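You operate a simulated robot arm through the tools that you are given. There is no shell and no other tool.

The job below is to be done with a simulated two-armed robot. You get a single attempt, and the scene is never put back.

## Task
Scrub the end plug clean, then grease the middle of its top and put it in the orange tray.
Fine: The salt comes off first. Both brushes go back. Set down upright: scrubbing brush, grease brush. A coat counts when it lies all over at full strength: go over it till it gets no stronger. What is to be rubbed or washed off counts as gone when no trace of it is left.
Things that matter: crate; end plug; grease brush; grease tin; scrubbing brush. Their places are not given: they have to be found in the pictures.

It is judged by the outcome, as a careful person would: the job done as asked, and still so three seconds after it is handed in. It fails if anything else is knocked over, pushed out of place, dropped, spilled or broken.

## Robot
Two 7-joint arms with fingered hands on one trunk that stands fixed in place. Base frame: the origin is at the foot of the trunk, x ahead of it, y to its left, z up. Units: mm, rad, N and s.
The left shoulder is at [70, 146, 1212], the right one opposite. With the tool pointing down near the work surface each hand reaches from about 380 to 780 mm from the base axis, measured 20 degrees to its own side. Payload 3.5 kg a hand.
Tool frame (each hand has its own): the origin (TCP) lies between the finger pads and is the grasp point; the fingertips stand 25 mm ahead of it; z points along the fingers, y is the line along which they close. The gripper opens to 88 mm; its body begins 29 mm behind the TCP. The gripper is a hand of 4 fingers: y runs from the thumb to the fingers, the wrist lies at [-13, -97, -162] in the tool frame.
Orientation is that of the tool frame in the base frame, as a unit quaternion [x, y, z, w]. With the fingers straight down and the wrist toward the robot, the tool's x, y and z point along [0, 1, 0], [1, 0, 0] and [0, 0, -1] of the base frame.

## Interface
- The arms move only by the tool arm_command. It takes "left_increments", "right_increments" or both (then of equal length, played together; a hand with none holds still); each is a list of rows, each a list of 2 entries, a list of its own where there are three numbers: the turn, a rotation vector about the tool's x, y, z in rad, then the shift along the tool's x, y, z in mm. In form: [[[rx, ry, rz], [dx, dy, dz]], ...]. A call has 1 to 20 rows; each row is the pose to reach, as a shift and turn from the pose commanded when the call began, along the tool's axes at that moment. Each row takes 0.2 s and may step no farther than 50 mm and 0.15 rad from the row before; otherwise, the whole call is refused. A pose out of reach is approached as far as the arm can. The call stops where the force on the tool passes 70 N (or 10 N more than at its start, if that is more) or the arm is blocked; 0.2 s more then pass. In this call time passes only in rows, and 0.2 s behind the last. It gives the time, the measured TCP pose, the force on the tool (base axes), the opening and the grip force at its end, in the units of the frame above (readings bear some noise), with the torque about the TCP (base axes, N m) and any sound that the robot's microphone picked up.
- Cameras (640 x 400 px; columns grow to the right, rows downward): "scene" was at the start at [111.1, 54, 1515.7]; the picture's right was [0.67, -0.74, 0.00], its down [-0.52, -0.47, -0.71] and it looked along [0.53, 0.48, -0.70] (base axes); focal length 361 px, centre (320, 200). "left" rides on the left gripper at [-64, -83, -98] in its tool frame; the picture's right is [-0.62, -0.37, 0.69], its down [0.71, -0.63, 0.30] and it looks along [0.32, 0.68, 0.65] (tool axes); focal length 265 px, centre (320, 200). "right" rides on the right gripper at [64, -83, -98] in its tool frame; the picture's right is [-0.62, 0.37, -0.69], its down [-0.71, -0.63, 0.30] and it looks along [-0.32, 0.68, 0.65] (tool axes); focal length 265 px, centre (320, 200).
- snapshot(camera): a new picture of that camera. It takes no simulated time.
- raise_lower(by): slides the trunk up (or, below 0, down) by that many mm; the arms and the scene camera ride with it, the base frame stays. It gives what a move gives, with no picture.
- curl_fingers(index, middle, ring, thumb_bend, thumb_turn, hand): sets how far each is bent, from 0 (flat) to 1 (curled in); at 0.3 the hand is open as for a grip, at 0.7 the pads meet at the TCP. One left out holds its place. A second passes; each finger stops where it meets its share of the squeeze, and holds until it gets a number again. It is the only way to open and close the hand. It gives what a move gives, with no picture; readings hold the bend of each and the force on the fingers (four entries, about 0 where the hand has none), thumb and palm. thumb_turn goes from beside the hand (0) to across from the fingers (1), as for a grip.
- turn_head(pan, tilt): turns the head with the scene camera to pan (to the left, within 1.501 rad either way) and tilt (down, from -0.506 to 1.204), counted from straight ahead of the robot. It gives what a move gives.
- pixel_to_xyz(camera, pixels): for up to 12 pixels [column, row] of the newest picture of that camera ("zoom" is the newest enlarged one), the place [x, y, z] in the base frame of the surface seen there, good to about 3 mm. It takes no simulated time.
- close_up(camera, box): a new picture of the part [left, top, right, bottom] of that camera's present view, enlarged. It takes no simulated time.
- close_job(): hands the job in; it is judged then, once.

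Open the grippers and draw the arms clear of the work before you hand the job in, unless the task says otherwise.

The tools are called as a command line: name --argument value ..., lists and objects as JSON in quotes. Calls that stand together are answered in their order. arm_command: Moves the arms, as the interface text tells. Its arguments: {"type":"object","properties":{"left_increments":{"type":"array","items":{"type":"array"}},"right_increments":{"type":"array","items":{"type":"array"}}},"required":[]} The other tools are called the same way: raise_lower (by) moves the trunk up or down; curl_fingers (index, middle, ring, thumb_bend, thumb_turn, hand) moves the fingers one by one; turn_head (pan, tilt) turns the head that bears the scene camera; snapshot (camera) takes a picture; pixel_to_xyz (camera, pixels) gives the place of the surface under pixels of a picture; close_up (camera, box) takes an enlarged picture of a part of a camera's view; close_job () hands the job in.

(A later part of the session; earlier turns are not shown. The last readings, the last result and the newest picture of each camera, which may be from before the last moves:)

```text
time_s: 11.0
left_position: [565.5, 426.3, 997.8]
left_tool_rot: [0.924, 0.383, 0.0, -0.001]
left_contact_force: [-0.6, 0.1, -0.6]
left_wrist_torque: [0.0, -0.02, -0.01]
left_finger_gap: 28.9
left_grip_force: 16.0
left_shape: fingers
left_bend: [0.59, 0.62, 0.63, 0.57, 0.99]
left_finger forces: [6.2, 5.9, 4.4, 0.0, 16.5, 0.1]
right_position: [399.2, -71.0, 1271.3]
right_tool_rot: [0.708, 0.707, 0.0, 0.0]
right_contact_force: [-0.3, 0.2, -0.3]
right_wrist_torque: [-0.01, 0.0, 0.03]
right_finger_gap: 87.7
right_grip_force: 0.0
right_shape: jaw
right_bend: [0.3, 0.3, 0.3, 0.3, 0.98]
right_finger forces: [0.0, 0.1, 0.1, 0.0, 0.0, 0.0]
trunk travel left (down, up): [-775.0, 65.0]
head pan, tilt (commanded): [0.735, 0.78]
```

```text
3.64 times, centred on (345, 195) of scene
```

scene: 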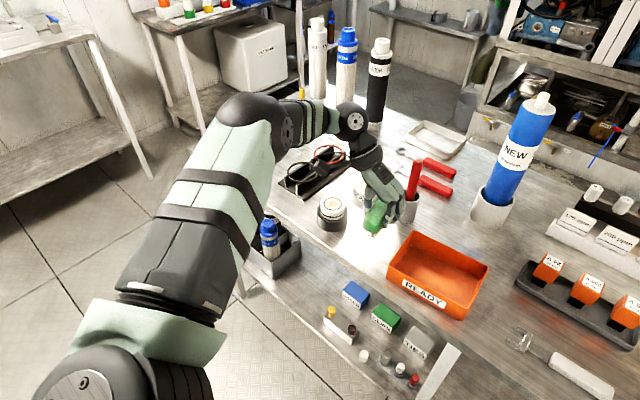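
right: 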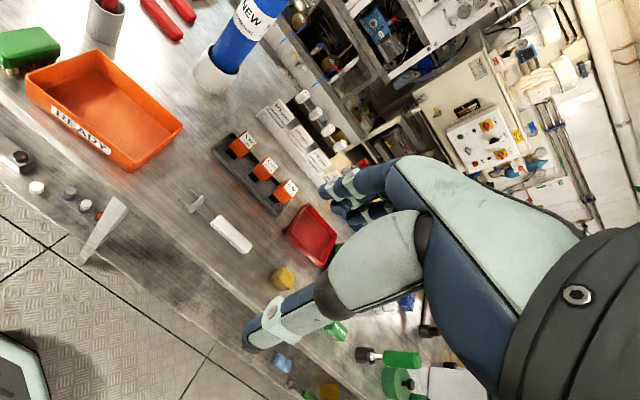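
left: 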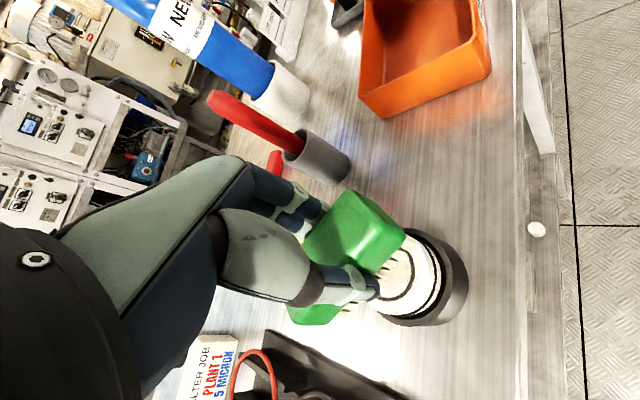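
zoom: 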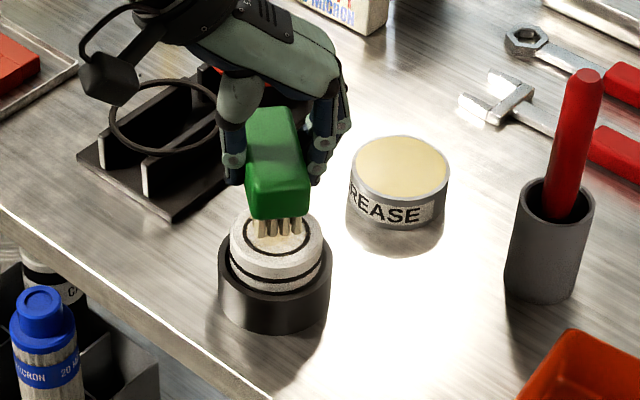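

The brush is over the plug with bristle tips about 34 mm above it. I'll lower in decreasing steps until the force shows light contact.

arm_command --left_increments '[[[0, 0, 0], [0, 0, 15]], [[0, 0, 0], [0, 0, 28]], [[0, 0, 0], [0, 0, 31]], [[0, 0, 0], [0, 0, 33]]]'

close_up --camera "scene" --box '[300, 160, 380, 240]'

```text
time_s: 12.0
left_position: [566.3, 427.5, 965.3]
left_tool_rot: [0.924, 0.383, 0.001, 0.001]
left_contact_force: [-0.1, -0.4, 1.5]
left_wrist_torque: [0.01, 0.03, 0.02]
left_finger_gap: 29.0
left_grip_force: 16.1
left_shape: fingers
left_bend: [0.59, 0.62, 0.63, 0.57, 0.99]
left_finger forces: [6.4, 5.8, 4.2, 0.0, 16.2, 0.1]
right_position: [397.9, -72.1, 1274.2]
right_tool_rot: [0.707, 0.707, 0.0, 0.0]
right_contact_force: [-0.2, 0.4, 0.2]
right_wrist_torque: [-0.01, 0.02, 0.01]
right_finger_gap: 87.6
right_grip_force: 0.1
right_shape: jaw
right_bend: [0.3, 0.3, 0.3, 0.3, 0.98]
right_finger forces: [0.0, 0.0, 0.0, 0.1, 0.1, 0.0]
trunk travel left (down, up): [-775.0, 65.0]
head pan, tilt (commanded): [0.735, 0.78]
```

```text
5.00 times, centred on (340, 200) of scene
```

zoom: 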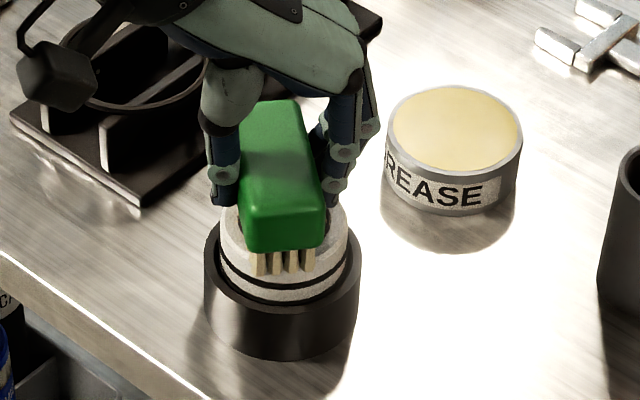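

Force in z shows 1.5 N, so the bristles are just touching. I'll press 2 mm more and read the force.

arm_command --left_increments '[[[0, 0, 0], [0, 0, 1]], [[0, 0, 0], [0, 0, 2]]]'

```text
time_s: 12.6
left_position: [565.7, 426.8, 964.0]
left_tool_rot: [0.924, 0.382, 0.002, 0.0]
left_contact_force: [-0.2, -0.2, 7.4]
left_wrist_torque: [0.01, 0.06, 0.01]
left_finger_gap: 29.1
left_grip_force: 17.1
left_shape: fingers
left_bend: [0.59, 0.63, 0.63, 0.57, 0.99]
left_finger forces: [6.4, 5.8, 4.5, 0.1, 16.8, 0.0]
right_position: [398.1, -72.6, 1271.6]
right_tool_rot: [0.707, 0.707, 0.0, 0.001]
right_contact_force: [0.1, 0.5, 0.2]
right_wrist_torque: [0.01, 0.01, -0.01]
right_finger_gap: 87.4
right_grip_force: 0.1
right_shape: jaw
right_bend: [0.3, 0.3, 0.3, 0.3, 0.98]
right_finger forces: [0.1, 0.0, 0.1, 0.0, 0.0, 0.0]
trunk travel left (down, up): [-775.0, 65.0]
head pan, tilt (commanded): [0.735, 0.78]
```

Contact force is a gentle 7 N. I'll scrub back and forth across the top with a 20-row stroke pattern.

arm_command --left_increments '[[[0, 0, 0], [0, 7, 0]], [[0, 0, 0], [0, 14, 0]], [[0, 0, 0], [3, 7, 0]], [[0, 0, 0], [3, 0, 0]], [[0, 0, 0], [3, -7, 0]], [[0, 0, 0], [3, -14, 0]], [[0, 0, 0], [0, -7, 0]], [[0, 0, 0], [-3, 0, 0]], [[0, 0, 0], [-3, 7, 0]], [[0, 0, 0], [-3, 14, 0]], [[0, 0, 0], [-6, 7, 0]], [[0, 0, 0], [-6, 0, 0]], [[0, 0, 0], [-6, -7, 0]], [[0, 0, 0], [-6, -14, 0]], [[0, 0, 0], [0, -7, 0]], [[0, 0, 0], [6, 0, 0]], [[0, 0, 0], [6, 7, 0]], [[0, 0, 0], [6, 14, 0]], [[0, 0, 0], [3, 7, 0]], [[0, 0, 0], [0, 0, 0]]]'

close_up --camera "scene" --box '[300, 160, 380, 240]'

```text
time_s: 16.8
left_position: [565.3, 426.5, 965.0]
left_tool_rot: [0.924, 0.382, 0.001, 0.0]
left_contact_force: [2.0, -0.9, 4.8]
left_wrist_torque: [-0.04, -0.05, 0.0]
left_finger_gap: 29.4
left_grip_force: 16.7
left_shape: fingers
left_bend: [0.6, 0.63, 0.64, 0.57, 0.99]
left_finger forces: [7.2, 5.8, 4.3, 0.1, 16.2, 0.0]
right_position: [397.5, -73.1, 1272.6]
right_tool_rot: [0.707, 0.707, 0.0, 0.0]
right_contact_force: [-0.6, 0.1, -0.7]
right_wrist_torque: [-0.02, -0.01, -0.01]
right_finger_gap: 87.7
right_grip_force: 0.1
right_shape: jaw
right_bend: [0.3, 0.3, 0.3, 0.3, 0.98]
right_finger forces: [0.0, 0.0, 0.1, 0.0, 0.0, 0.0]
trunk travel left (down, up): [-775.0, 65.0]
head pan, tilt (commanded): [0.735, 0.78]
```

```text
5.00 times, centred on (340, 200) of scene
```

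zoom: 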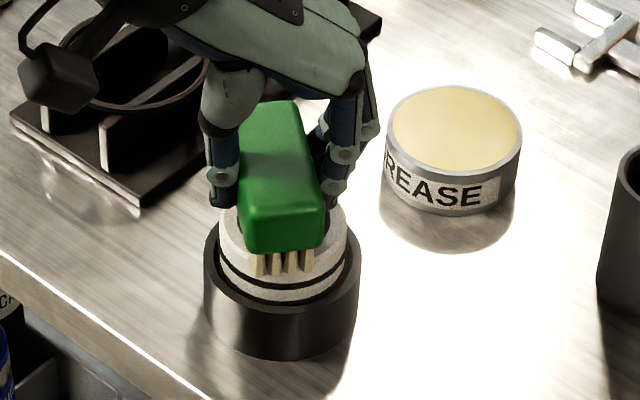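

The stand did not move and the force stays about 5 N. I'll do a second scrubbing pass, also along the brush's length, then lift to inspect.

arm_command --left_increments '[[[0, 0, 0], [8, 4, 0]], [[0, 0, 0], [16, 8, 0]], [[0, 0, 0], [8, 10, 0]], [[0, 0, 0], [0, 12, 0]], [[0, 0, 0], [-8, 10, 0]], [[0, 0, 0], [-16, 8, 0]], [[0, 0, 0], [-8, 4, 0]], [[0, 0, 0], [0, 0, 0]], [[0, 0, 0], [8, -4, 0]], [[0, 0, 0], [16, -8, 0]], [[0, 0, 0], [8, -10, 0]], [[0, 0, 0], [0, -12, 0]], [[0, 0, 0], [-8, -10, 0]], [[0, 0, 0], [-16, -8, 0]], [[0, 0, 0], [-8, 0, 0]], [[0, 0, 0], [0, 0, 0]], [[0, 0, 0], [8, 0, 0]], [[0, 0, 0], [0, 0, 0]], [[0, 0, 0], [0, 0, -15]], [[0, 0, 0], [0, 0, -35]]]'

arm_command --left_increments '[[[0, 0, 0], [20, 15, -20]], [[0, 0, 0], [45, 30, -40]], [[0, 0, 0], [70, 45, -60]], [[0, 0, 0], [95, 60, -70]]]'

snapshot --camera "scene"

close_up --camera "scene" --box '[306, 188, 358, 238]'

```text
time_s: 21.0
left_position: [565.9, 428.6, 998.0]
left_tool_rot: [0.924, 0.382, 0.0, -0.001]
left_contact_force: [-0.7, -0.8, -0.9]
left_wrist_torque: [0.01, -0.02, 0.0]
left_finger_gap: 29.2
left_grip_force: 15.4
left_shape: fingers
left_bend: [0.6, 0.63, 0.64, 0.57, 0.99]
left_finger forces: [6.2, 5.2, 4.2, 0.0, 15.6, 0.1]
right_position: [397.1, -71.7, 1272.0]
right_tool_rot: [0.707, 0.707, 0.0, 0.0]
right_contact_force: [0.3, 0.2, 0.6]
right_wrist_torque: [0.02, -0.01, 0.01]
right_finger_gap: 87.6
right_grip_force: 0.1
right_shape: jaw
right_bend: [0.3, 0.3, 0.3, 0.3, 0.98]
right_finger forces: [0.0, 0.1, 0.0, 0.1, 0.1, 0.0]
trunk travel left (down, up): [-775.0, 65.0]
head pan, tilt (commanded): [0.735, 0.78]
```

```text
time_s: 22.0
left_position: [639.0, 429.2, 1066.3]
left_tool_rot: [0.924, 0.383, -0.001, -0.001]
left_contact_force: [0.0, -0.4, -0.8]
left_wrist_torque: [0.01, 0.01, 0.01]
left_finger_gap: 29.0
left_grip_force: 15.1
left_shape: fingers
left_bend: [0.6, 0.64, 0.64, 0.57, 0.99]
left_finger forces: [5.8, 4.9, 3.8, 0.0, 14.5, 0.1]
left hand out of reach, approached as far as the arm can: row 3, 4
right_position: [397.9, -70.0, 1272.8]
right_tool_rot: [0.707, 0.707, 0.0, 0.0]
right_contact_force: [0.5, -0.1, 1.0]
right_wrist_torque: [0.07, 0.0, 0.03]
right_finger_gap: 87.8
right_grip_force: 0.1
right_shape: jaw
right_bend: [0.3, 0.3, 0.3, 0.3, 0.98]
right_finger forces: [0.1, 0.0, 0.1, 0.0, 0.0, 0.1]
trunk travel left (down, up): [-775.0, 65.0]
head pan, tilt (commanded): [0.735, 0.78]
```

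```text
taken
```

scene: 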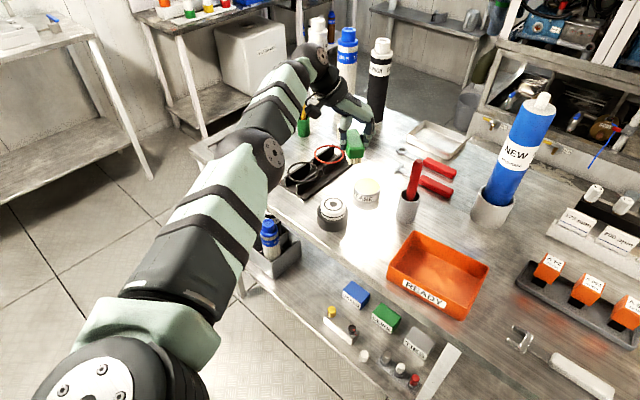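

```text
8.00 times, centred on (332, 213) of scene
```

zoom: 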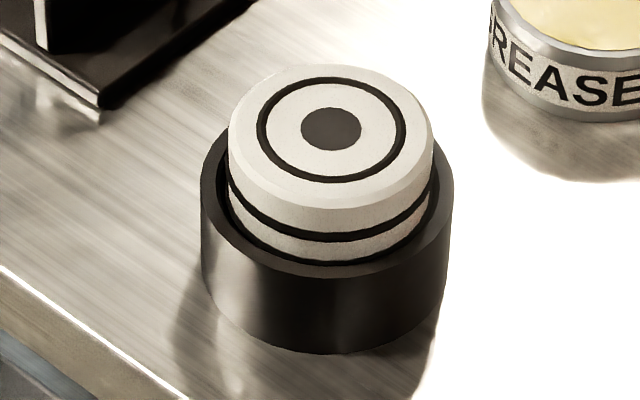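

The salt is gone from the top, revealing a dark disc in the middle within the ring. I'll zoom tighter to look for any remaining traces on the top and sides.

close_up --camera "scene" --box '[316, 192, 350, 216]'

snapshot --camera "left"

close_up --camera "left" --box '[420, 180, 620, 380]'

```text
16.00 times, centred on (333, 204) of scene
```

zoom: 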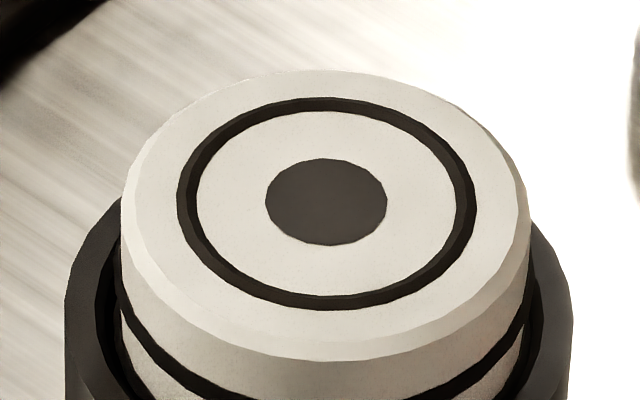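

```text
taken
```

left: 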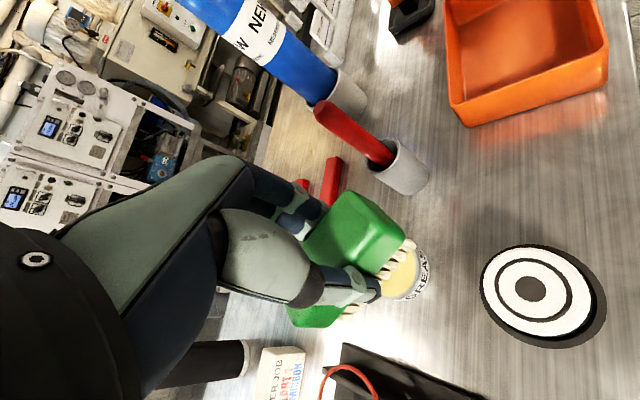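

```text
2.00 times, centred on (520, 280) of left
```

zoom: 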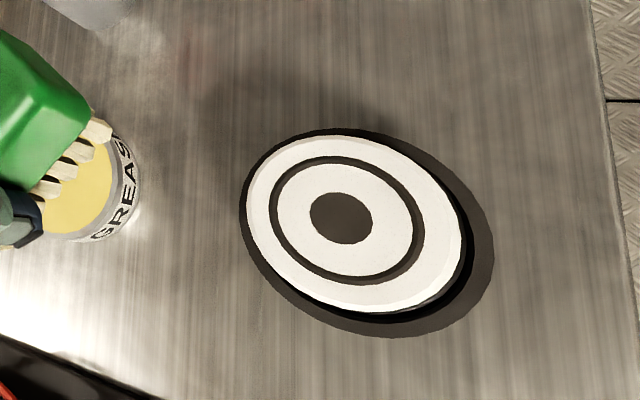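

The plug looks clean in both views. For certainty I'll go back for one more light pass; first return over the plug at height and check the pose.

arm_command --left_increments '[[[0, 0, 0], [-25, -15, 10]], [[0, 0, 0], [-50, -30, 30]], [[0, 0, 0], [-75, -45, 50]], [[0, 0, 0], [-95, -60, 70]]]'

```text
time_s: 23.0
left_position: [530.9, 403.3, 993.6]
left_tool_rot: [0.924, 0.383, 0.001, 0.001]
left_contact_force: [-0.5, 0.5, -1.2]
left_wrist_torque: [0.01, -0.05, 0.0]
left_finger_gap: 28.2
left_grip_force: 14.3
left_shape: fingers
left_bend: [0.6, 0.64, 0.64, 0.57, 0.99]
left_finger forces: [5.7, 4.7, 3.6, 0.0, 14.0, 0.0]
right_position: [396.8, -71.1, 1273.1]
right_tool_rot: [0.707, 0.707, -0.001, 0.0]
right_contact_force: [-0.4, -0.7, 0.2]
right_wrist_torque: [-0.02, -0.02, 0.05]
right_finger_gap: 87.5
right_grip_force: 0.0
right_shape: jaw
right_bend: [0.3, 0.3, 0.3, 0.3, 0.98]
right_finger forces: [0.0, 0.1, 0.1, 0.0, 0.0, 0.2]
trunk travel left (down, up): [-775.0, 65.0]
head pan, tilt (commanded): [0.735, 0.78]
```

The pose was clipped, so I'm now at (531,403,994) and the grip has eased to 14 N. I'll re-squeeze and move to the plug's centre.

curl_fingers --hand "left" --index 0.72 --middle 0.72 --ring 0.72 --thumb_bend 0.72

arm_command --left_increments '[[[0, 0, 0], [21, 4, -2]], [[0, 0, 0], [43, 7.8, -4]]]'

close_up --camera "scene" --box '[290, 150, 380, 240]'

```text
time_s: 24.0
left_position: [531.0, 402.6, 994.6]
left_tool_rot: [0.924, 0.381, 0.0, 0.0]
left_contact_force: [-0.3, -0.1, -1.2]
left_wrist_torque: [0.03, -0.01, 0.02]
left_finger_gap: 28.6
left_grip_force: 18.5
left_shape: fingers
left_bend: [0.6, 0.64, 0.65, 0.54, 0.99]
left_finger forces: [7.8, 5.3, 4.8, 0.1, 18.1, 0.0]
right_position: [398.5, -71.7, 1272.4]
right_tool_rot: [0.707, 0.707, 0.001, 0.001]
right_contact_force: [-0.1, -0.1, 0.3]
right_wrist_torque: [-0.01, 0.03, 0.01]
right_finger_gap: 87.6
right_grip_force: 0.0
right_shape: jaw
right_bend: [0.3, 0.3, 0.3, 0.3, 0.98]
right_finger forces: [0.1, 0.0, 0.0, 0.0, 0.0, 0.0]
trunk travel left (down, up): [-775.0, 65.0]
head pan, tilt (commanded): [0.735, 0.78]
```

```text
time_s: 24.6
left_position: [566.9, 427.8, 997.4]
left_tool_rot: [0.924, 0.383, 0.0, 0.0]
left_contact_force: [0.2, -0.1, -0.1]
left_wrist_torque: [0.0, 0.0, -0.01]
left_finger_gap: 28.5
left_grip_force: 17.7
left_shape: fingers
left_bend: [0.6, 0.64, 0.65, 0.54, 0.99]
left_finger forces: [7.7, 5.4, 4.9, 0.1, 17.9, 0.0]
right_position: [399.3, -70.9, 1272.4]
right_tool_rot: [0.707, 0.707, -0.001, 0.002]
right_contact_force: [0.4, 0.4, -0.6]
right_wrist_torque: [-0.02, -0.01, 0.04]
right_finger_gap: 87.7
right_grip_force: 0.1
right_shape: jaw
right_bend: [0.3, 0.3, 0.3, 0.3, 0.98]
right_finger forces: [0.0, 0.0, 0.0, 0.1, 0.0, 0.0]
trunk travel left (down, up): [-775.0, 65.0]
head pan, tilt (commanded): [0.735, 0.78]
```

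```text
4.44 times, centred on (335, 195) of scene
```

zoom: 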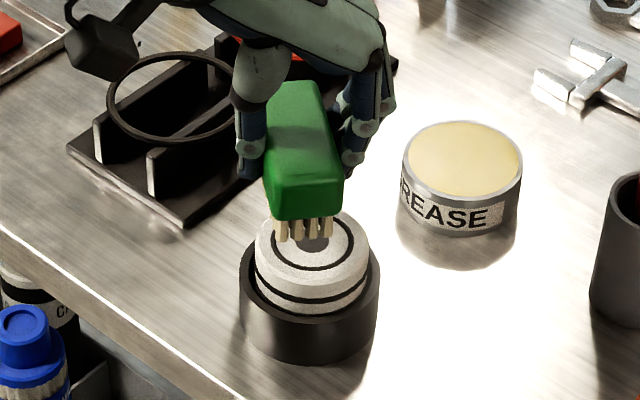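

The brush is centred over the plug again. I'll lower to light contact and check the force.

arm_command --left_increments '[[[0, 0, 0], [0, 0, 15]], [[0, 0, 0], [0, 0, 28]], [[0, 0, 0], [0, 0, 32]], [[0, 0, 0], [0, 0, 33.5]]]'

```text
time_s: 25.6
left_position: [566.6, 427.7, 964.5]
left_tool_rot: [0.924, 0.382, 0.001, 0.0]
left_contact_force: [0.5, 1.0, 1.9]
left_wrist_torque: [-0.06, 0.02, -0.02]
left_finger_gap: 28.6
left_grip_force: 18.7
left_shape: fingers
left_bend: [0.6, 0.64, 0.65, 0.54, 0.99]
left_finger forces: [8.5, 5.4, 4.5, 0.0, 18.6, 0.1]
right_position: [397.3, -71.8, 1271.3]
right_tool_rot: [0.707, 0.707, 0.0, 0.0]
right_contact_force: [-0.2, -0.6, 0.7]
right_wrist_torque: [0.03, 0.01, -0.01]
right_finger_gap: 87.7
right_grip_force: 0.0
right_shape: jaw
right_bend: [0.3, 0.3, 0.3, 0.3, 0.98]
right_finger forces: [0.0, 0.1, 0.0, 0.1, 0.0, 0.1]
trunk travel left (down, up): [-775.0, 65.0]
head pan, tilt (commanded): [0.735, 0.78]
```

Contact is starting at about 2 N. I'll press 1.2 mm more and scrub over the whole top once more, then lift clear.

arm_command --left_increments '[[[0, 0, 0], [0, 0, 1.2]], [[0, 0, 0], [0, 8, 1.2]], [[0, 0, 0], [0, 16, 1.2]], [[0, 0, 0], [8, 18, 1.2]], [[0, 0, 0], [0, 20, 1.2]], [[0, 0, 0], [-8, 18, 1.2]], [[0, 0, 0], [-6, 9, 1.2]], [[0, 0, 0], [6, 6, 1.2]], [[0, 0, 0], [8, 0, 1.2]], [[0, 0, 0], [-8, 0, 1.2]], [[0, 0, 0], [6, -6, 1.2]], [[0, 0, 0], [-6, -9, 1.2]], [[0, 0, 0], [-8, -16, 1.2]], [[0, 0, 0], [0, -20, 1.2]], [[0, 0, 0], [8, -16, 1.2]], [[0, 0, 0], [4, -8, 1.2]], [[0, 0, 0], [0, 0, 1.2]], [[0, 0, 0], [0, 0, -8]], [[0, 0, 0], [0, 0, -25]], [[0, 0, 0], [0, 0, -35]]]'

close_up --camera "scene" --box '[290, 150, 380, 240]'

```text
time_s: 29.8
left_position: [566.8, 427.6, 998.8]
left_tool_rot: [0.924, 0.382, -0.001, -0.001]
left_contact_force: [0.1, 1.2, -0.3]
left_wrist_torque: [0.05, -0.05, 0.02]
left_finger_gap: 29.1
left_grip_force: 17.3
left_shape: fingers
left_bend: [0.6, 0.65, 0.66, 0.55, 0.98]
left_finger forces: [7.6, 5.5, 4.7, 0.0, 17.6, 0.0]
right_position: [399.0, -73.0, 1272.2]
right_tool_rot: [0.707, 0.708, 0.0, 0.0]
right_contact_force: [-0.5, -0.7, 0.2]
right_wrist_torque: [0.0, 0.0, -0.03]
right_finger_gap: 87.7
right_grip_force: 0.1
right_shape: jaw
right_bend: [0.3, 0.3, 0.3, 0.3, 0.98]
right_finger forces: [0.0, 0.0, 0.1, 0.0, 0.1, 0.1]
trunk travel left (down, up): [-775.0, 65.0]
head pan, tilt (commanded): [0.735, 0.78]
```

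```text
4.44 times, centred on (335, 195) of scene
```

zoom: 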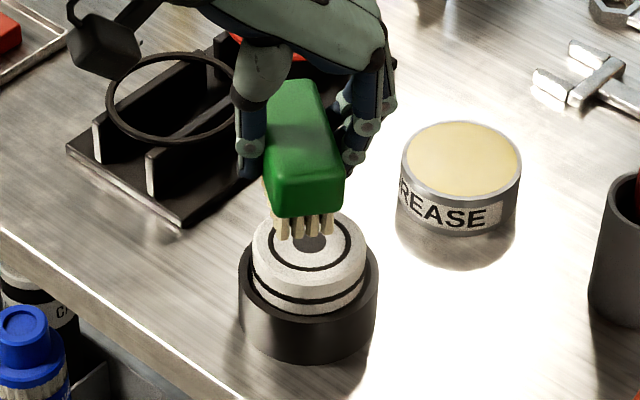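

The plug is clean with no trace left. I'll carry the brush back over its original spot (centre about (558,289)), turning the hand back to the pickup orientation.

arm_command --left_increments '[[[0, 0, 0.1225], [-17.4, 14.8, -2]], [[0, 0, 0.245], [-34.9, 29.6, -2]], [[0, 0, 0.3675], [-52.3, 44.4, -2]], [[0, 0, 0.49], [-69.7, 59.2, -2]], [[0, 0, 0.6125], [-87.2, 74, -2]], [[0, 0, 0.735], [-104.6, 88.8, -2]]]'

close_up --camera "scene" --box '[350, 170, 430, 250]'

```text
time_s: 31.2
left_position: [555.1, 292.6, 1000.9]
left_tool_rot: [1.0, 0.023, 0.001, -0.001]
left_contact_force: [0.7, 0.0, 0.3]
left_wrist_torque: [0.0, 0.0, -0.01]
left_finger_gap: 28.6
left_grip_force: 17.5
left_shape: fingers
left_bend: [0.6, 0.65, 0.66, 0.55, 0.98]
left_finger forces: [7.3, 5.3, 4.6, 0.1, 17.2, 0.1]
right_position: [398.2, -72.7, 1271.6]
right_tool_rot: [0.707, 0.707, -0.001, -0.001]
right_contact_force: [-0.3, 0.1, 0.3]
right_wrist_torque: [0.02, -0.01, 0.0]
right_finger_gap: 87.7
right_grip_force: 0.0
right_shape: jaw
right_bend: [0.3, 0.3, 0.3, 0.3, 0.98]
right_finger forces: [0.1, 0.1, 0.0, 0.0, 0.0, 0.0]
trunk travel left (down, up): [-775.0, 65.0]
head pan, tilt (commanded): [0.735, 0.78]
```

```text
5.00 times, centred on (390, 210) of scene
```

zoom: 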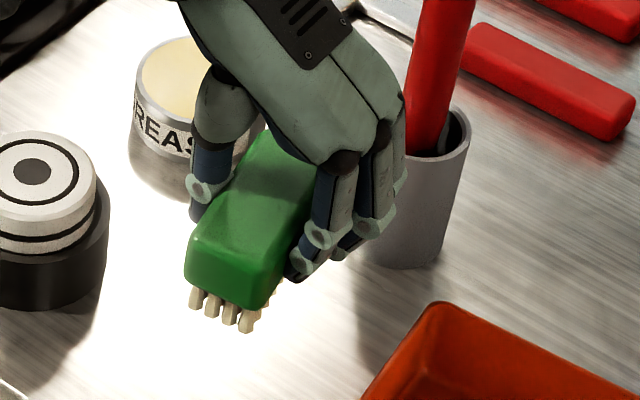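

I'll measure the brush's corners and bristle tips in this view to set the height and place for putting it down.

pixel_to_xyz --camera "zoom" --pixels '[[203, 235], [265, 260], [232, 245], [192, 262], [258, 298], [195, 305], [245, 330], [212, 316], [230, 324]]'

```text
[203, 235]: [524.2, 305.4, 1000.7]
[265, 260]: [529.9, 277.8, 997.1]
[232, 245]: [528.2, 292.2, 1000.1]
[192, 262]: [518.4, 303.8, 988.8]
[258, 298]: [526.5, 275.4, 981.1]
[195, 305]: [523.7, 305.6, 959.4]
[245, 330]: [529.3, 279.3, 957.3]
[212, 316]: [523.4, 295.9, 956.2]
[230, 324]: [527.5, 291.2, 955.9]
```

Bristle tips are at z≈957 and the centre y≈291. I'll descend 90 mm with a 2 mm shift toward the original place, then check before touching down.

arm_command --left_increments '[[[0, 0, 0], [0, 1, 25]], [[0, 0, 0], [0, 2, 50]], [[0, 0, 0], [0, 2, 70]], [[0, 0, 0], [0, 2, 82]], [[0, 0, 0], [0, 2, 90]]]'

close_up --camera "scene" --box '[350, 215, 430, 275]'

```text
time_s: 32.4
left_position: [556.6, 290.1, 910.7]
left_tool_rot: [1.0, 0.024, 0.0, -0.001]
left_contact_force: [-0.9, 0.0, -0.8]
left_wrist_torque: [-0.01, 0.03, 0.01]
left_finger_gap: 28.8
left_grip_force: 16.6
left_shape: fingers
left_bend: [0.6, 0.65, 0.66, 0.55, 0.98]
left_finger forces: [7.2, 5.2, 4.6, 0.0, 17.0, 0.0]
right_position: [398.5, -72.2, 1271.9]
right_tool_rot: [0.707, 0.707, 0.0, 0.001]
right_contact_force: [0.1, -0.1, 0.4]
right_wrist_torque: [-0.03, -0.02, 0.06]
right_finger_gap: 87.8
right_grip_force: 0.1
right_shape: jaw
right_bend: [0.3, 0.3, 0.3, 0.3, 0.98]
right_finger forces: [0.0, 0.1, 0.0, 0.0, 0.0, 0.0]
trunk travel left (down, up): [-775.0, 65.0]
head pan, tilt (commanded): [0.735, 0.78]
```

```text
6.67 times, centred on (390, 245) of scene
```

zoom: 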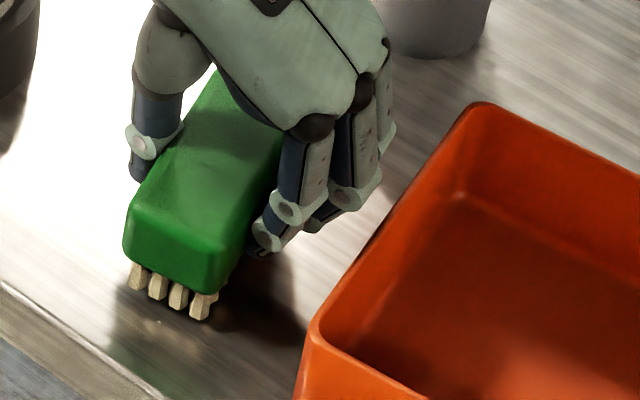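

The brush hangs just above the table, clear of the tray. I'll lower it in 1.5 mm steps until the force shows contact.

arm_command --left_increments '[[[0, 0, 0], [0, 0, 1.5]], [[0, 0, 0], [0, 0, 3]], [[0, 0, 0], [0, 0, 4.5]]]'

```text
time_s: 33.2
left_position: [555.0, 290.8, 906.5]
left_tool_rot: [1.0, 0.025, 0.001, 0.0]
left_contact_force: [0.7, -0.1, 0.8]
left_wrist_torque: [-0.02, 0.04, 0.0]
left_finger_gap: 28.8
left_grip_force: 17.7
left_shape: fingers
left_bend: [0.6, 0.65, 0.66, 0.55, 0.98]
left_finger forces: [7.5, 5.3, 4.5, 0.0, 17.3, 0.0]
right_position: [398.4, -70.3, 1272.8]
right_tool_rot: [0.707, 0.707, 0.0, -0.001]
right_contact_force: [0.4, 0.8, 0.6]
right_wrist_torque: [-0.01, 0.0, 0.04]
right_finger_gap: 87.7
right_grip_force: 0.2
right_shape: jaw
right_bend: [0.3, 0.3, 0.3, 0.3, 0.98]
right_finger forces: [0.0, 0.1, 0.1, 0.0, 0.0, 0.0]
trunk travel left (down, up): [-775.0, 65.0]
head pan, tilt (commanded): [0.735, 0.78]
```

Force reads 0.8 N, barely touching. I'll lower another 1.5 mm in small steps.

arm_command --left_increments '[[[0, 0, 0], [0, 0, 0.8]], [[0, 0, 0], [0, 0, 1.5]]]'

close_up --camera "scene" --box '[350, 215, 430, 275]'

```text
time_s: 33.8
left_position: [554.5, 288.8, 905.7]
left_tool_rot: [1.0, 0.025, 0.001, 0.0]
left_contact_force: [0.4, 1.9, 7.2]
left_wrist_torque: [0.04, 0.01, 0.05]
left_finger_gap: 28.4
left_grip_force: 18.1
left_shape: fingers
left_bend: [0.6, 0.65, 0.66, 0.55, 0.98]
left_finger forces: [7.2, 5.5, 4.3, 0.1, 18.8, 0.1]
right_position: [396.6, -72.2, 1273.2]
right_tool_rot: [0.707, 0.707, -0.001, 0.0]
right_contact_force: [0.3, -0.1, -1.2]
right_wrist_torque: [-0.01, 0.01, 0.0]
right_finger_gap: 87.5
right_grip_force: 0.1
right_shape: jaw
right_bend: [0.3, 0.3, 0.3, 0.3, 0.98]
right_finger forces: [0.1, 0.1, 0.0, 0.1, 0.1, 0.0]
trunk travel left (down, up): [-775.0, 65.0]
head pan, tilt (commanded): [0.735, 0.78]
```

```text
6.67 times, centred on (390, 245) of scene
```

zoom: 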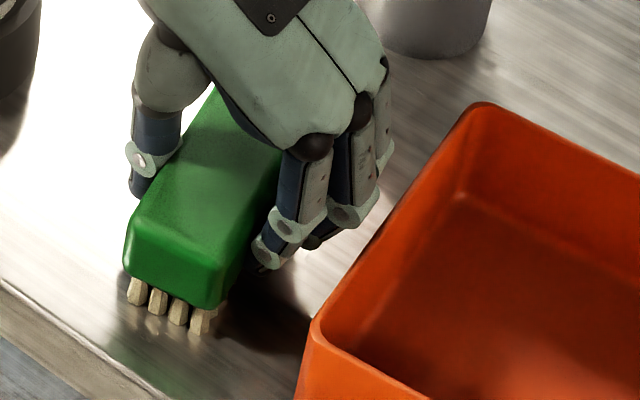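

The brush stands on the table at 7 N. I'll release by opening the fingers only slightly (tray side) and the thumb more.

curl_fingers --hand "left" --index 0.55 --middle 0.57 --ring 0.58 --thumb_bend 0.44

close_up --camera "scene" --box '[350, 215, 430, 275]'

close_up --camera "left" --box '[240, 150, 440, 330]'

```text
time_s: 34.8
left_position: [555.9, 288.5, 904.8]
left_tool_rot: [1.0, 0.025, 0.001, 0.001]
left_contact_force: [0.8, 0.6, -0.6]
left_wrist_torque: [-0.01, 0.03, 0.03]
left_finger_gap: 42.0
left_grip_force: 0.0
left_shape: fingers
left_bend: [0.55, 0.56, 0.57, 0.44, 0.99]
left_finger forces: [0.0, 0.1, 0.0, 0.0, 0.0, 0.0]
right_position: [398.7, -72.1, 1272.8]
right_tool_rot: [0.707, 0.707, 0.0, -0.001]
right_contact_force: [-0.1, 0.1, 0.5]
right_wrist_torque: [0.02, 0.02, 0.0]
right_finger_gap: 87.5
right_grip_force: 0.0
right_shape: jaw
right_bend: [0.3, 0.3, 0.3, 0.3, 0.98]
right_finger forces: [0.0, 0.0, 0.1, 0.0, 0.0, 0.1]
trunk travel left (down, up): [-775.0, 65.0]
head pan, tilt (commanded): [0.735, 0.78]
```

```text
6.67 times, centred on (390, 245) of scene
```

zoom: 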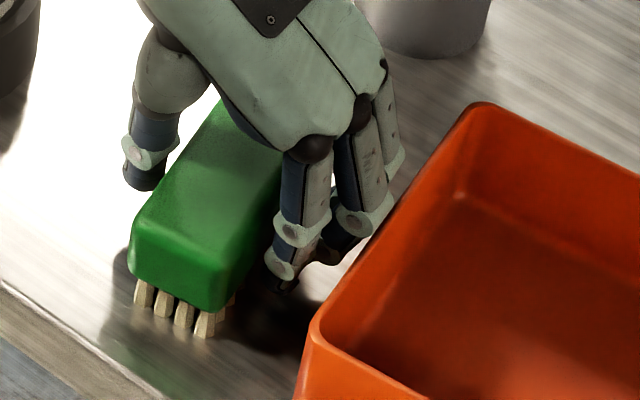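

```text
2.22 times, centred on (340, 240) of left
```

zoom: 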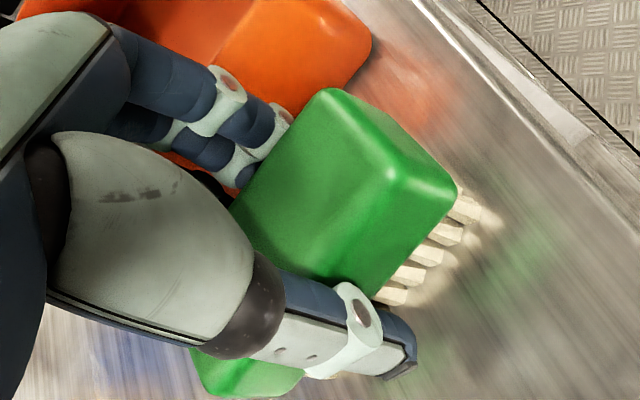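

All finger forces are zero and the brush stands free. I'll raise the hand straight up.

arm_command --left_increments '[[[0, 0, 0], [0, -1, -10]], [[0, 0, 0], [0, -1, -25]], [[0, 0, 0], [0, -1, -50]], [[0, 0, 0], [0, -1, -85]], [[0, 0, 0], [0, -1, -125]], [[0, 0, 0], [0, -1, -165]]]'

snapshot --camera "scene"

close_up --camera "scene" --box '[350, 222, 430, 290]'

```text
time_s: 36.2
left_position: [554.9, 292.4, 1072.0]
left_tool_rot: [1.0, 0.025, -0.001, -0.001]
left_contact_force: [-0.2, 0.0, -0.2]
left_wrist_torque: [0.03, -0.03, 0.0]
left_finger_gap: 42.0
left_grip_force: 0.0
left_shape: fingers
left_bend: [0.55, 0.56, 0.57, 0.44, 0.99]
left_finger forces: [0.0, 0.0, 0.1, 0.0, 0.1, 0.0]
right_position: [397.0, -72.1, 1272.5]
right_tool_rot: [0.707, 0.707, 0.0, 0.0]
right_contact_force: [-0.1, 0.0, -1.2]
right_wrist_torque: [0.0, -0.02, -0.02]
right_finger_gap: 87.6
right_grip_force: 0.1
right_shape: jaw
right_bend: [0.3, 0.3, 0.3, 0.3, 0.98]
right_finger forces: [0.1, 0.0, 0.1, 0.0, 0.0, 0.0]
trunk travel left (down, up): [-775.0, 65.0]
head pan, tilt (commanded): [0.735, 0.78]
```

```text
taken
```

scene: 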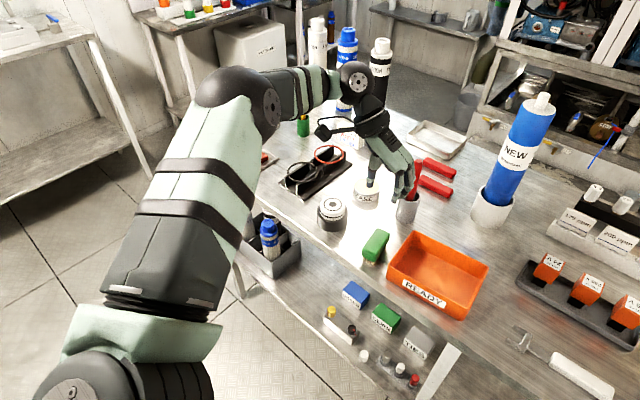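

```text
5.88 times, centred on (390, 256) of scene
```

zoom: 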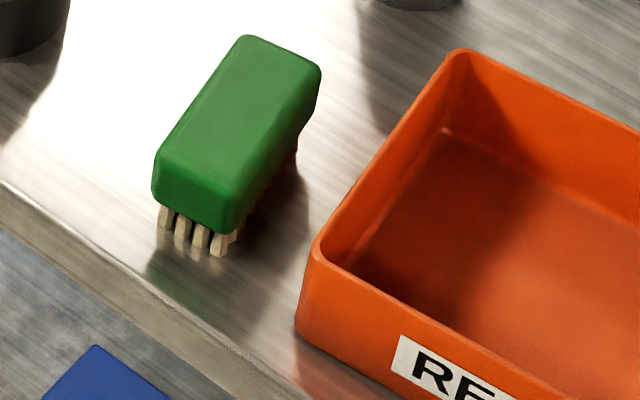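

The brush stands upright in its place. I'll confirm its position numerically.

pixel_to_xyz --camera "zoom" --pixels '[[245, 42], [315, 72], [165, 165], [228, 190], [238, 115], [165, 225], [218, 252], [320, 240], [455, 55]]'

```text
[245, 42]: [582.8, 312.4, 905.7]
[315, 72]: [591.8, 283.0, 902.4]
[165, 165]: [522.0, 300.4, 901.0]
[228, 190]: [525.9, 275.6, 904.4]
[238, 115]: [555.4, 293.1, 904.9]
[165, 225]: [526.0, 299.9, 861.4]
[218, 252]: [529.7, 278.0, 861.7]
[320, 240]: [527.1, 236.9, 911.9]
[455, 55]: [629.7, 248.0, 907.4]
```

The brush ended about 5 mm from its first place, upright. Next the grease brush: I'll hold its handle like a glass, hand horizontal, so first I turn the left hand back to the wrist-toward-robot pose while rising.

arm_command --left_increments '[[[0, 0, -0.138], [0, -4, -6]], [[0, 0, -0.276], [0, -7, -11]], [[0, 0, -0.415], [0, -11, -16]], [[0, 0, -0.553], [0, -15, -22]], [[0, 0, -0.691], [0, -18, -27]], [[0, 0, -0.83], [0, -22, -33]], [[0, 0, -0.968], [0, -26, -38]], [[0, 0, -1.106], [0, -29, -44]], [[0, 0, -1.244], [0, -33, -50]], [[0, 0, -1.383], [0, -37, -55]], [[0, 0, -1.5208], [2, -40, -60]]]'

curl_fingers --hand "left" --index 0.3 --middle 0.3 --ring 0.3 --thumb_bend 0.3

```text
time_s: 38.6
left_position: [556.0, 329.4, 1130.4]
left_tool_rot: [0.706, 0.708, 0.0, 0.0]
left_contact_force: [-0.1, 0.4, -0.1]
left_wrist_torque: [0.0, 0.03, -0.02]
left_finger_gap: 41.9
left_grip_force: 0.1
left_shape: fingers
left_bend: [0.55, 0.56, 0.57, 0.44, 0.99]
left_finger forces: [0.0, 0.0, 0.0, 0.1, 0.0, 0.1]
right_position: [398.0, -73.2, 1272.2]
right_tool_rot: [0.707, 0.707, 0.0, 0.0]
right_contact_force: [0.6, -0.2, -0.5]
right_wrist_torque: [-0.01, 0.04, 0.01]
right_finger_gap: 87.9
right_grip_force: 0.1
right_shape: jaw
right_bend: [0.3, 0.3, 0.3, 0.3, 0.98]
right_finger forces: [0.1, 0.0, 0.1, 0.0, 0.1, 0.0]
trunk travel left (down, up): [-775.0, 65.0]
head pan, tilt (commanded): [0.735, 0.78]
```

```text
time_s: 39.6
left_position: [556.5, 330.7, 1130.1]
left_tool_rot: [0.707, 0.707, 0.0, 0.0]
left_contact_force: [0.1, 0.3, -0.4]
left_wrist_torque: [0.01, 0.01, -0.01]
left_finger_gap: 84.5
left_grip_force: 0.0
left_shape: fingers
left_bend: [0.3, 0.3, 0.3, 0.3, 0.98]
left_finger forces: [0.0, 0.0, 0.1, 0.0, 0.0, 0.0]
right_position: [397.6, -72.5, 1272.0]
right_tool_rot: [0.707, 0.707, 0.0, 0.0]
right_contact_force: [0.9, -0.2, -0.1]
right_wrist_torque: [-0.02, -0.04, -0.04]
right_finger_gap: 87.7
right_grip_force: 0.0
right_shape: jaw
right_bend: [0.3, 0.3, 0.3, 0.3, 0.98]
right_finger forces: [0.1, 0.0, 0.1, 0.0, 0.0, 0.1]
trunk travel left (down, up): [-775.0, 65.0]
head pan, tilt (commanded): [0.735, 0.78]
```

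Hand open and in the wrist-toward-robot pose. I'll now pitch and roll it to horizontal, pointing forward and slightly right, with the handle direction along the tool's x.

arm_command --left_increments '[[[-0.0627, -0.1087, -0.0627], [0, 3, 0]], [[-0.1255, -0.2173, -0.1255], [0, 6, 0]], [[-0.1882, -0.326, -0.1882], [0, 9, 0]], [[-0.2509, -0.4346, -0.2509], [0, 12, 0]], [[-0.3137, -0.5433, -0.3137], [0, 15, 0]], [[-0.3764, -0.6519, -0.3764], [0, 18, 0]], [[-0.4391, -0.7606, -0.4391], [0, 21, 0]], [[-0.5018, -0.8692, -0.5018], [0, 24, 0]], [[-0.5646, -0.9779, -0.5646], [0, 27, 0]], [[-0.6273, -1.0865, -0.6273], [0, 30, 0]], [[-0.69, -1.1952, -0.69], [0, 33, 0]], [[-0.7528, -1.3038, -0.7528], [0, 36, 0]], [[-0.8155, -1.4125, -0.8155], [0, 40, 0]]]'

snapshot --camera "scene"

snapshot --camera "left"

```text
time_s: 42.4
left_position: [596.4, 331.5, 1129.6]
left_tool_rot: [0.183, 0.683, -0.184, 0.683]
left_contact_force: [0.0, -0.4, 0.2]
left_wrist_torque: [-0.01, 0.04, -0.01]
left_finger_gap: 84.5
left_grip_force: 0.1
left_shape: fingers
left_bend: [0.3, 0.3, 0.3, 0.3, 0.98]
left_finger forces: [0.0, 0.0, 0.1, 0.1, 0.0, 0.1]
right_position: [398.8, -71.6, 1271.6]
right_tool_rot: [0.707, 0.707, 0.0, 0.0]
right_contact_force: [-1.3, -0.4, 0.5]
right_wrist_torque: [-0.02, -0.01, 0.02]
right_finger_gap: 87.8
right_grip_force: 0.0
right_shape: jaw
right_bend: [0.3, 0.3, 0.3, 0.3, 0.98]
right_finger forces: [0.0, 0.0, 0.0, 0.1, 0.0, 0.0]
trunk travel left (down, up): [-775.0, 65.0]
head pan, tilt (commanded): [0.735, 0.78]
```

```text
taken
```

scene: 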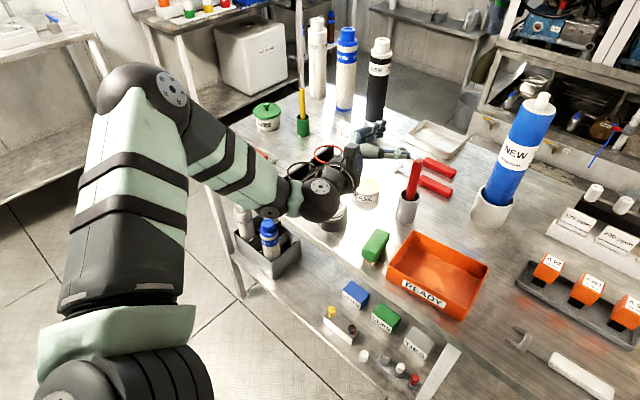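

```text
taken
```

left: 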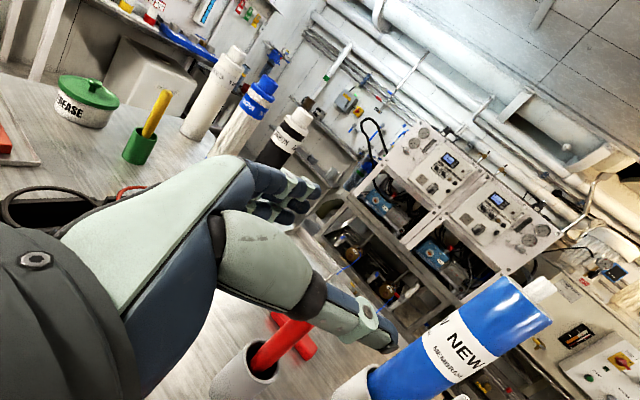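

The hand is now horizontal, pointing forward-right. I'll re-measure the red handle and cup precisely.

close_up --camera "scene" --box '[385, 155, 435, 230]'

```text
5.33 times, centred on (410, 192) of scene
```

zoom: 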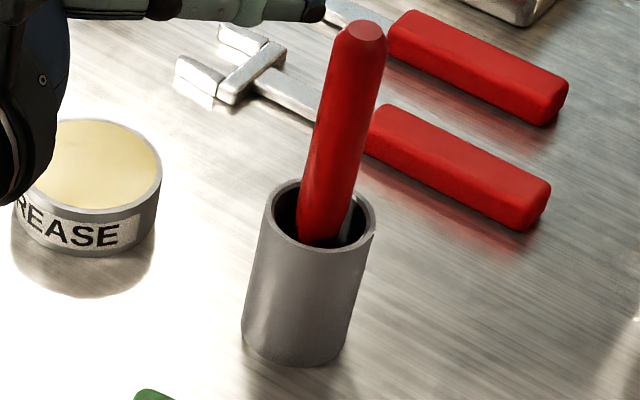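

pixel_to_xyz --camera "zoom" --pixels '[[363, 30], [335, 60], [352, 62], [372, 62], [322, 130], [340, 130], [356, 130], [305, 200], [325, 200], [345, 200], [272, 200], [372, 215]]'

```text
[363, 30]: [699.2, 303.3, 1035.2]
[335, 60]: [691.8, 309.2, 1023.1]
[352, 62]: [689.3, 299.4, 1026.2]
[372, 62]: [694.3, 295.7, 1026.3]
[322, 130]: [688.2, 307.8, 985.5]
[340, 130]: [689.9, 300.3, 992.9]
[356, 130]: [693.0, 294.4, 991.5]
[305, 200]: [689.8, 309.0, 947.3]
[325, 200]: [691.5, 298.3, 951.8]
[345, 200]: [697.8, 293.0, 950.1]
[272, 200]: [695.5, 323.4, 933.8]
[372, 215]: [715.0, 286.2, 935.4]
```

The handle axis is at about (698,303), top 1035. I'll lower the open hand to a point 85 mm behind it along the finger direction at z≈988.

arm_command --left_increments '[[[0, 0, 0], [30, 6, 4]], [[0, 0, 0], [60, 12, 8]], [[0, 0, 0], [90, 18, 12]], [[0, 0, 0], [120, 23, 15]], [[0, 0, 0], [142, 26.1, 17.2]]]'

snapshot --camera "scene"

snapshot --camera "left"

close_up --camera "scene" --box '[330, 140, 450, 230]'

```text
time_s: 43.6
left_position: [622.0, 343.5, 988.3]
left_tool_rot: [0.183, 0.683, -0.184, 0.683]
left_contact_force: [-0.7, 0.6, 0.0]
left_wrist_torque: [-0.02, 0.0, 0.01]
left_finger_gap: 84.5
left_grip_force: 0.1
left_shape: fingers
left_bend: [0.3, 0.3, 0.3, 0.3, 0.98]
left_finger forces: [0.0, 0.0, 0.0, 0.1, 0.0, 0.0]
right_position: [398.9, -71.9, 1272.3]
right_tool_rot: [0.707, 0.707, 0.0, 0.001]
right_contact_force: [-0.4, -1.0, 0.5]
right_wrist_torque: [-0.02, 0.02, 0.01]
right_finger_gap: 87.6
right_grip_force: 0.1
right_shape: jaw
right_bend: [0.3, 0.3, 0.3, 0.3, 0.98]
right_finger forces: [0.0, 0.0, 0.0, 0.0, 0.0, 0.0]
trunk travel left (down, up): [-775.0, 65.0]
head pan, tilt (commanded): [0.735, 0.78]
```

```text
taken
```

scene: 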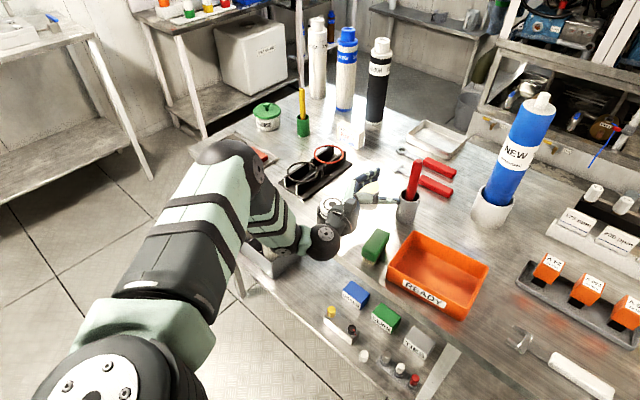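

```text
taken
```

left: 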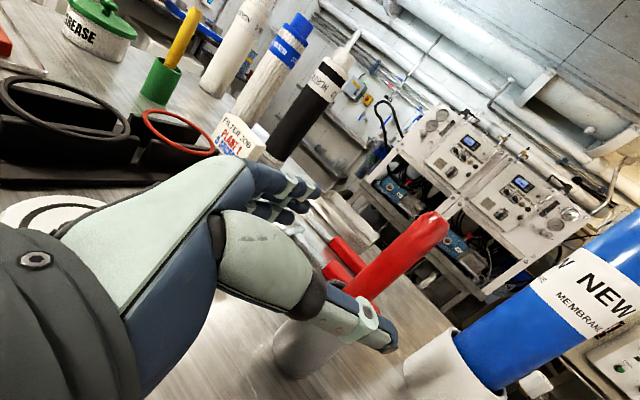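

```text
4.44 times, centred on (390, 185) of scene
```

zoom: 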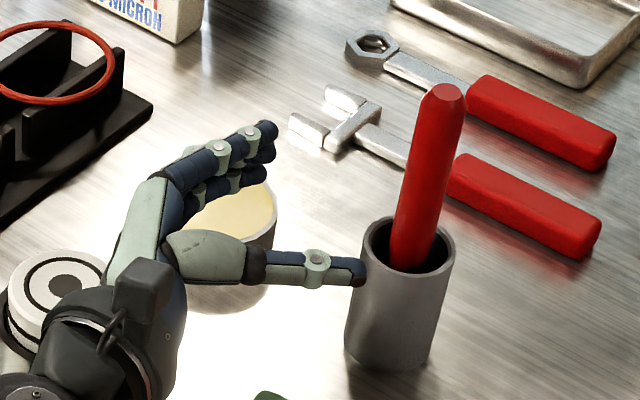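

The handle lies straight ahead between thumb and fingers. I'll move forward 85 mm along the fingers in steps.

arm_command --left_increments '[[[0, 0, 0], [0, 0.5, 20]], [[0, 0, 0], [0, 1, 40]], [[0, 0, 0], [0, 1.5, 60]], [[0, 0, 0], [0, 1.5, 75]], [[0, 0, 0], [0, 1.5, 85]]]'

close_up --camera "scene" --box '[350, 140, 450, 230]'

snapshot --camera "left"

```text
time_s: 44.8
left_position: [697.4, 303.4, 987.2]
left_tool_rot: [0.183, 0.683, -0.183, 0.683]
left_contact_force: [0.6, 0.1, -0.4]
left_wrist_torque: [0.02, -0.01, -0.03]
left_finger_gap: 84.5
left_grip_force: 0.0
left_shape: fingers
left_bend: [0.3, 0.3, 0.3, 0.3, 0.98]
left_finger forces: [0.0, 0.0, 0.0, 0.0, 0.0, 0.0]
right_position: [398.9, -73.5, 1272.8]
right_tool_rot: [0.707, 0.707, 0.0, 0.0]
right_contact_force: [-0.2, -0.6, -1.1]
right_wrist_torque: [0.04, 0.0, 0.01]
right_finger_gap: 87.6
right_grip_force: 0.0
right_shape: jaw
right_bend: [0.3, 0.3, 0.3, 0.3, 0.98]
right_finger forces: [0.1, 0.1, 0.1, 0.0, 0.1, 0.0]
trunk travel left (down, up): [-775.0, 65.0]
head pan, tilt (commanded): [0.735, 0.78]
```

```text
4.44 times, centred on (400, 185) of scene
```

zoom: 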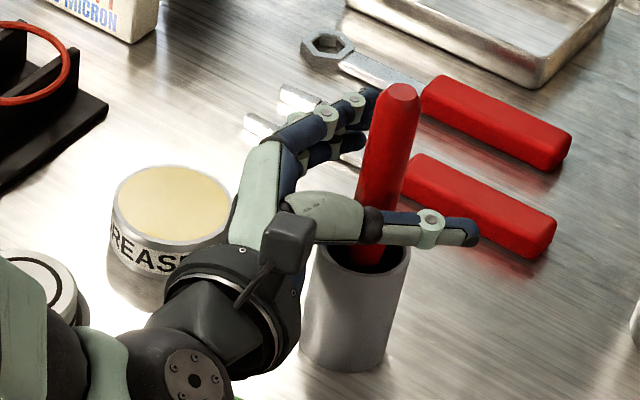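

```text
taken
```

left: 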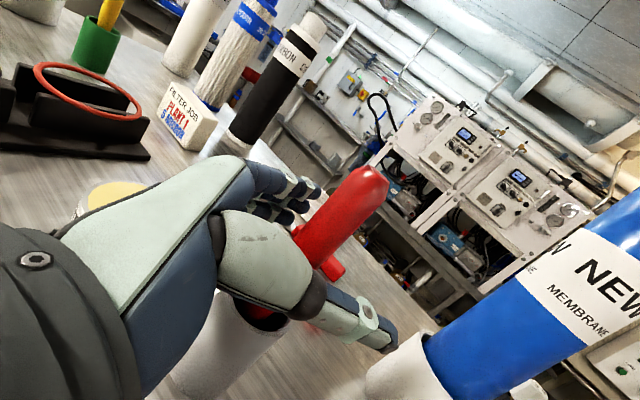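

The handle is between thumb and fingers. I'll close the hand on it.

curl_fingers --hand "left" --index 0.75 --middle 0.75 --ring 0.75 --thumb_bend 0.75

close_up --camera "scene" --box '[350, 140, 450, 230]'

snapshot --camera "left"

```text
time_s: 45.8
left_position: [697.0, 303.4, 987.3]
left_tool_rot: [0.183, 0.684, -0.183, 0.682]
left_contact_force: [1.6, 0.3, -0.3]
left_wrist_torque: [0.0, -0.09, -0.03]
left_finger_gap: 0.0
left_grip_force: 10.6
left_shape: fingers
left_bend: [0.74, 0.74, 0.73, 0.71, 1.0]
left_finger forces: [5.0, 2.3, 4.7, 0.1, 10.2, 0.1]
right_position: [398.6, -71.2, 1271.9]
right_tool_rot: [0.707, 0.707, 0.0, 0.0]
right_contact_force: [0.0, -0.3, 0.6]
right_wrist_torque: [-0.01, -0.01, -0.05]
right_finger_gap: 87.3
right_grip_force: 0.1
right_shape: jaw
right_bend: [0.3, 0.3, 0.3, 0.3, 0.98]
right_finger forces: [0.0, 0.1, 0.0, 0.0, 0.1, 0.0]
trunk travel left (down, up): [-775.0, 65.0]
head pan, tilt (commanded): [0.735, 0.78]
```

```text
4.44 times, centred on (400, 185) of scene
```

zoom: 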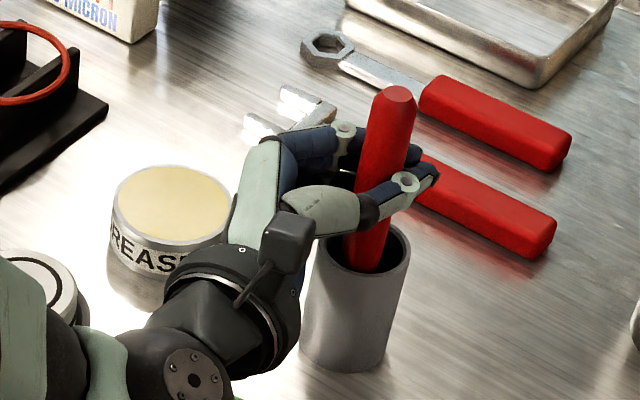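

```text
taken
```

left: 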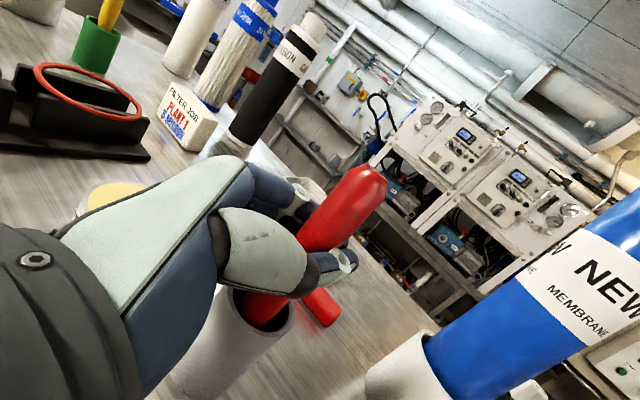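

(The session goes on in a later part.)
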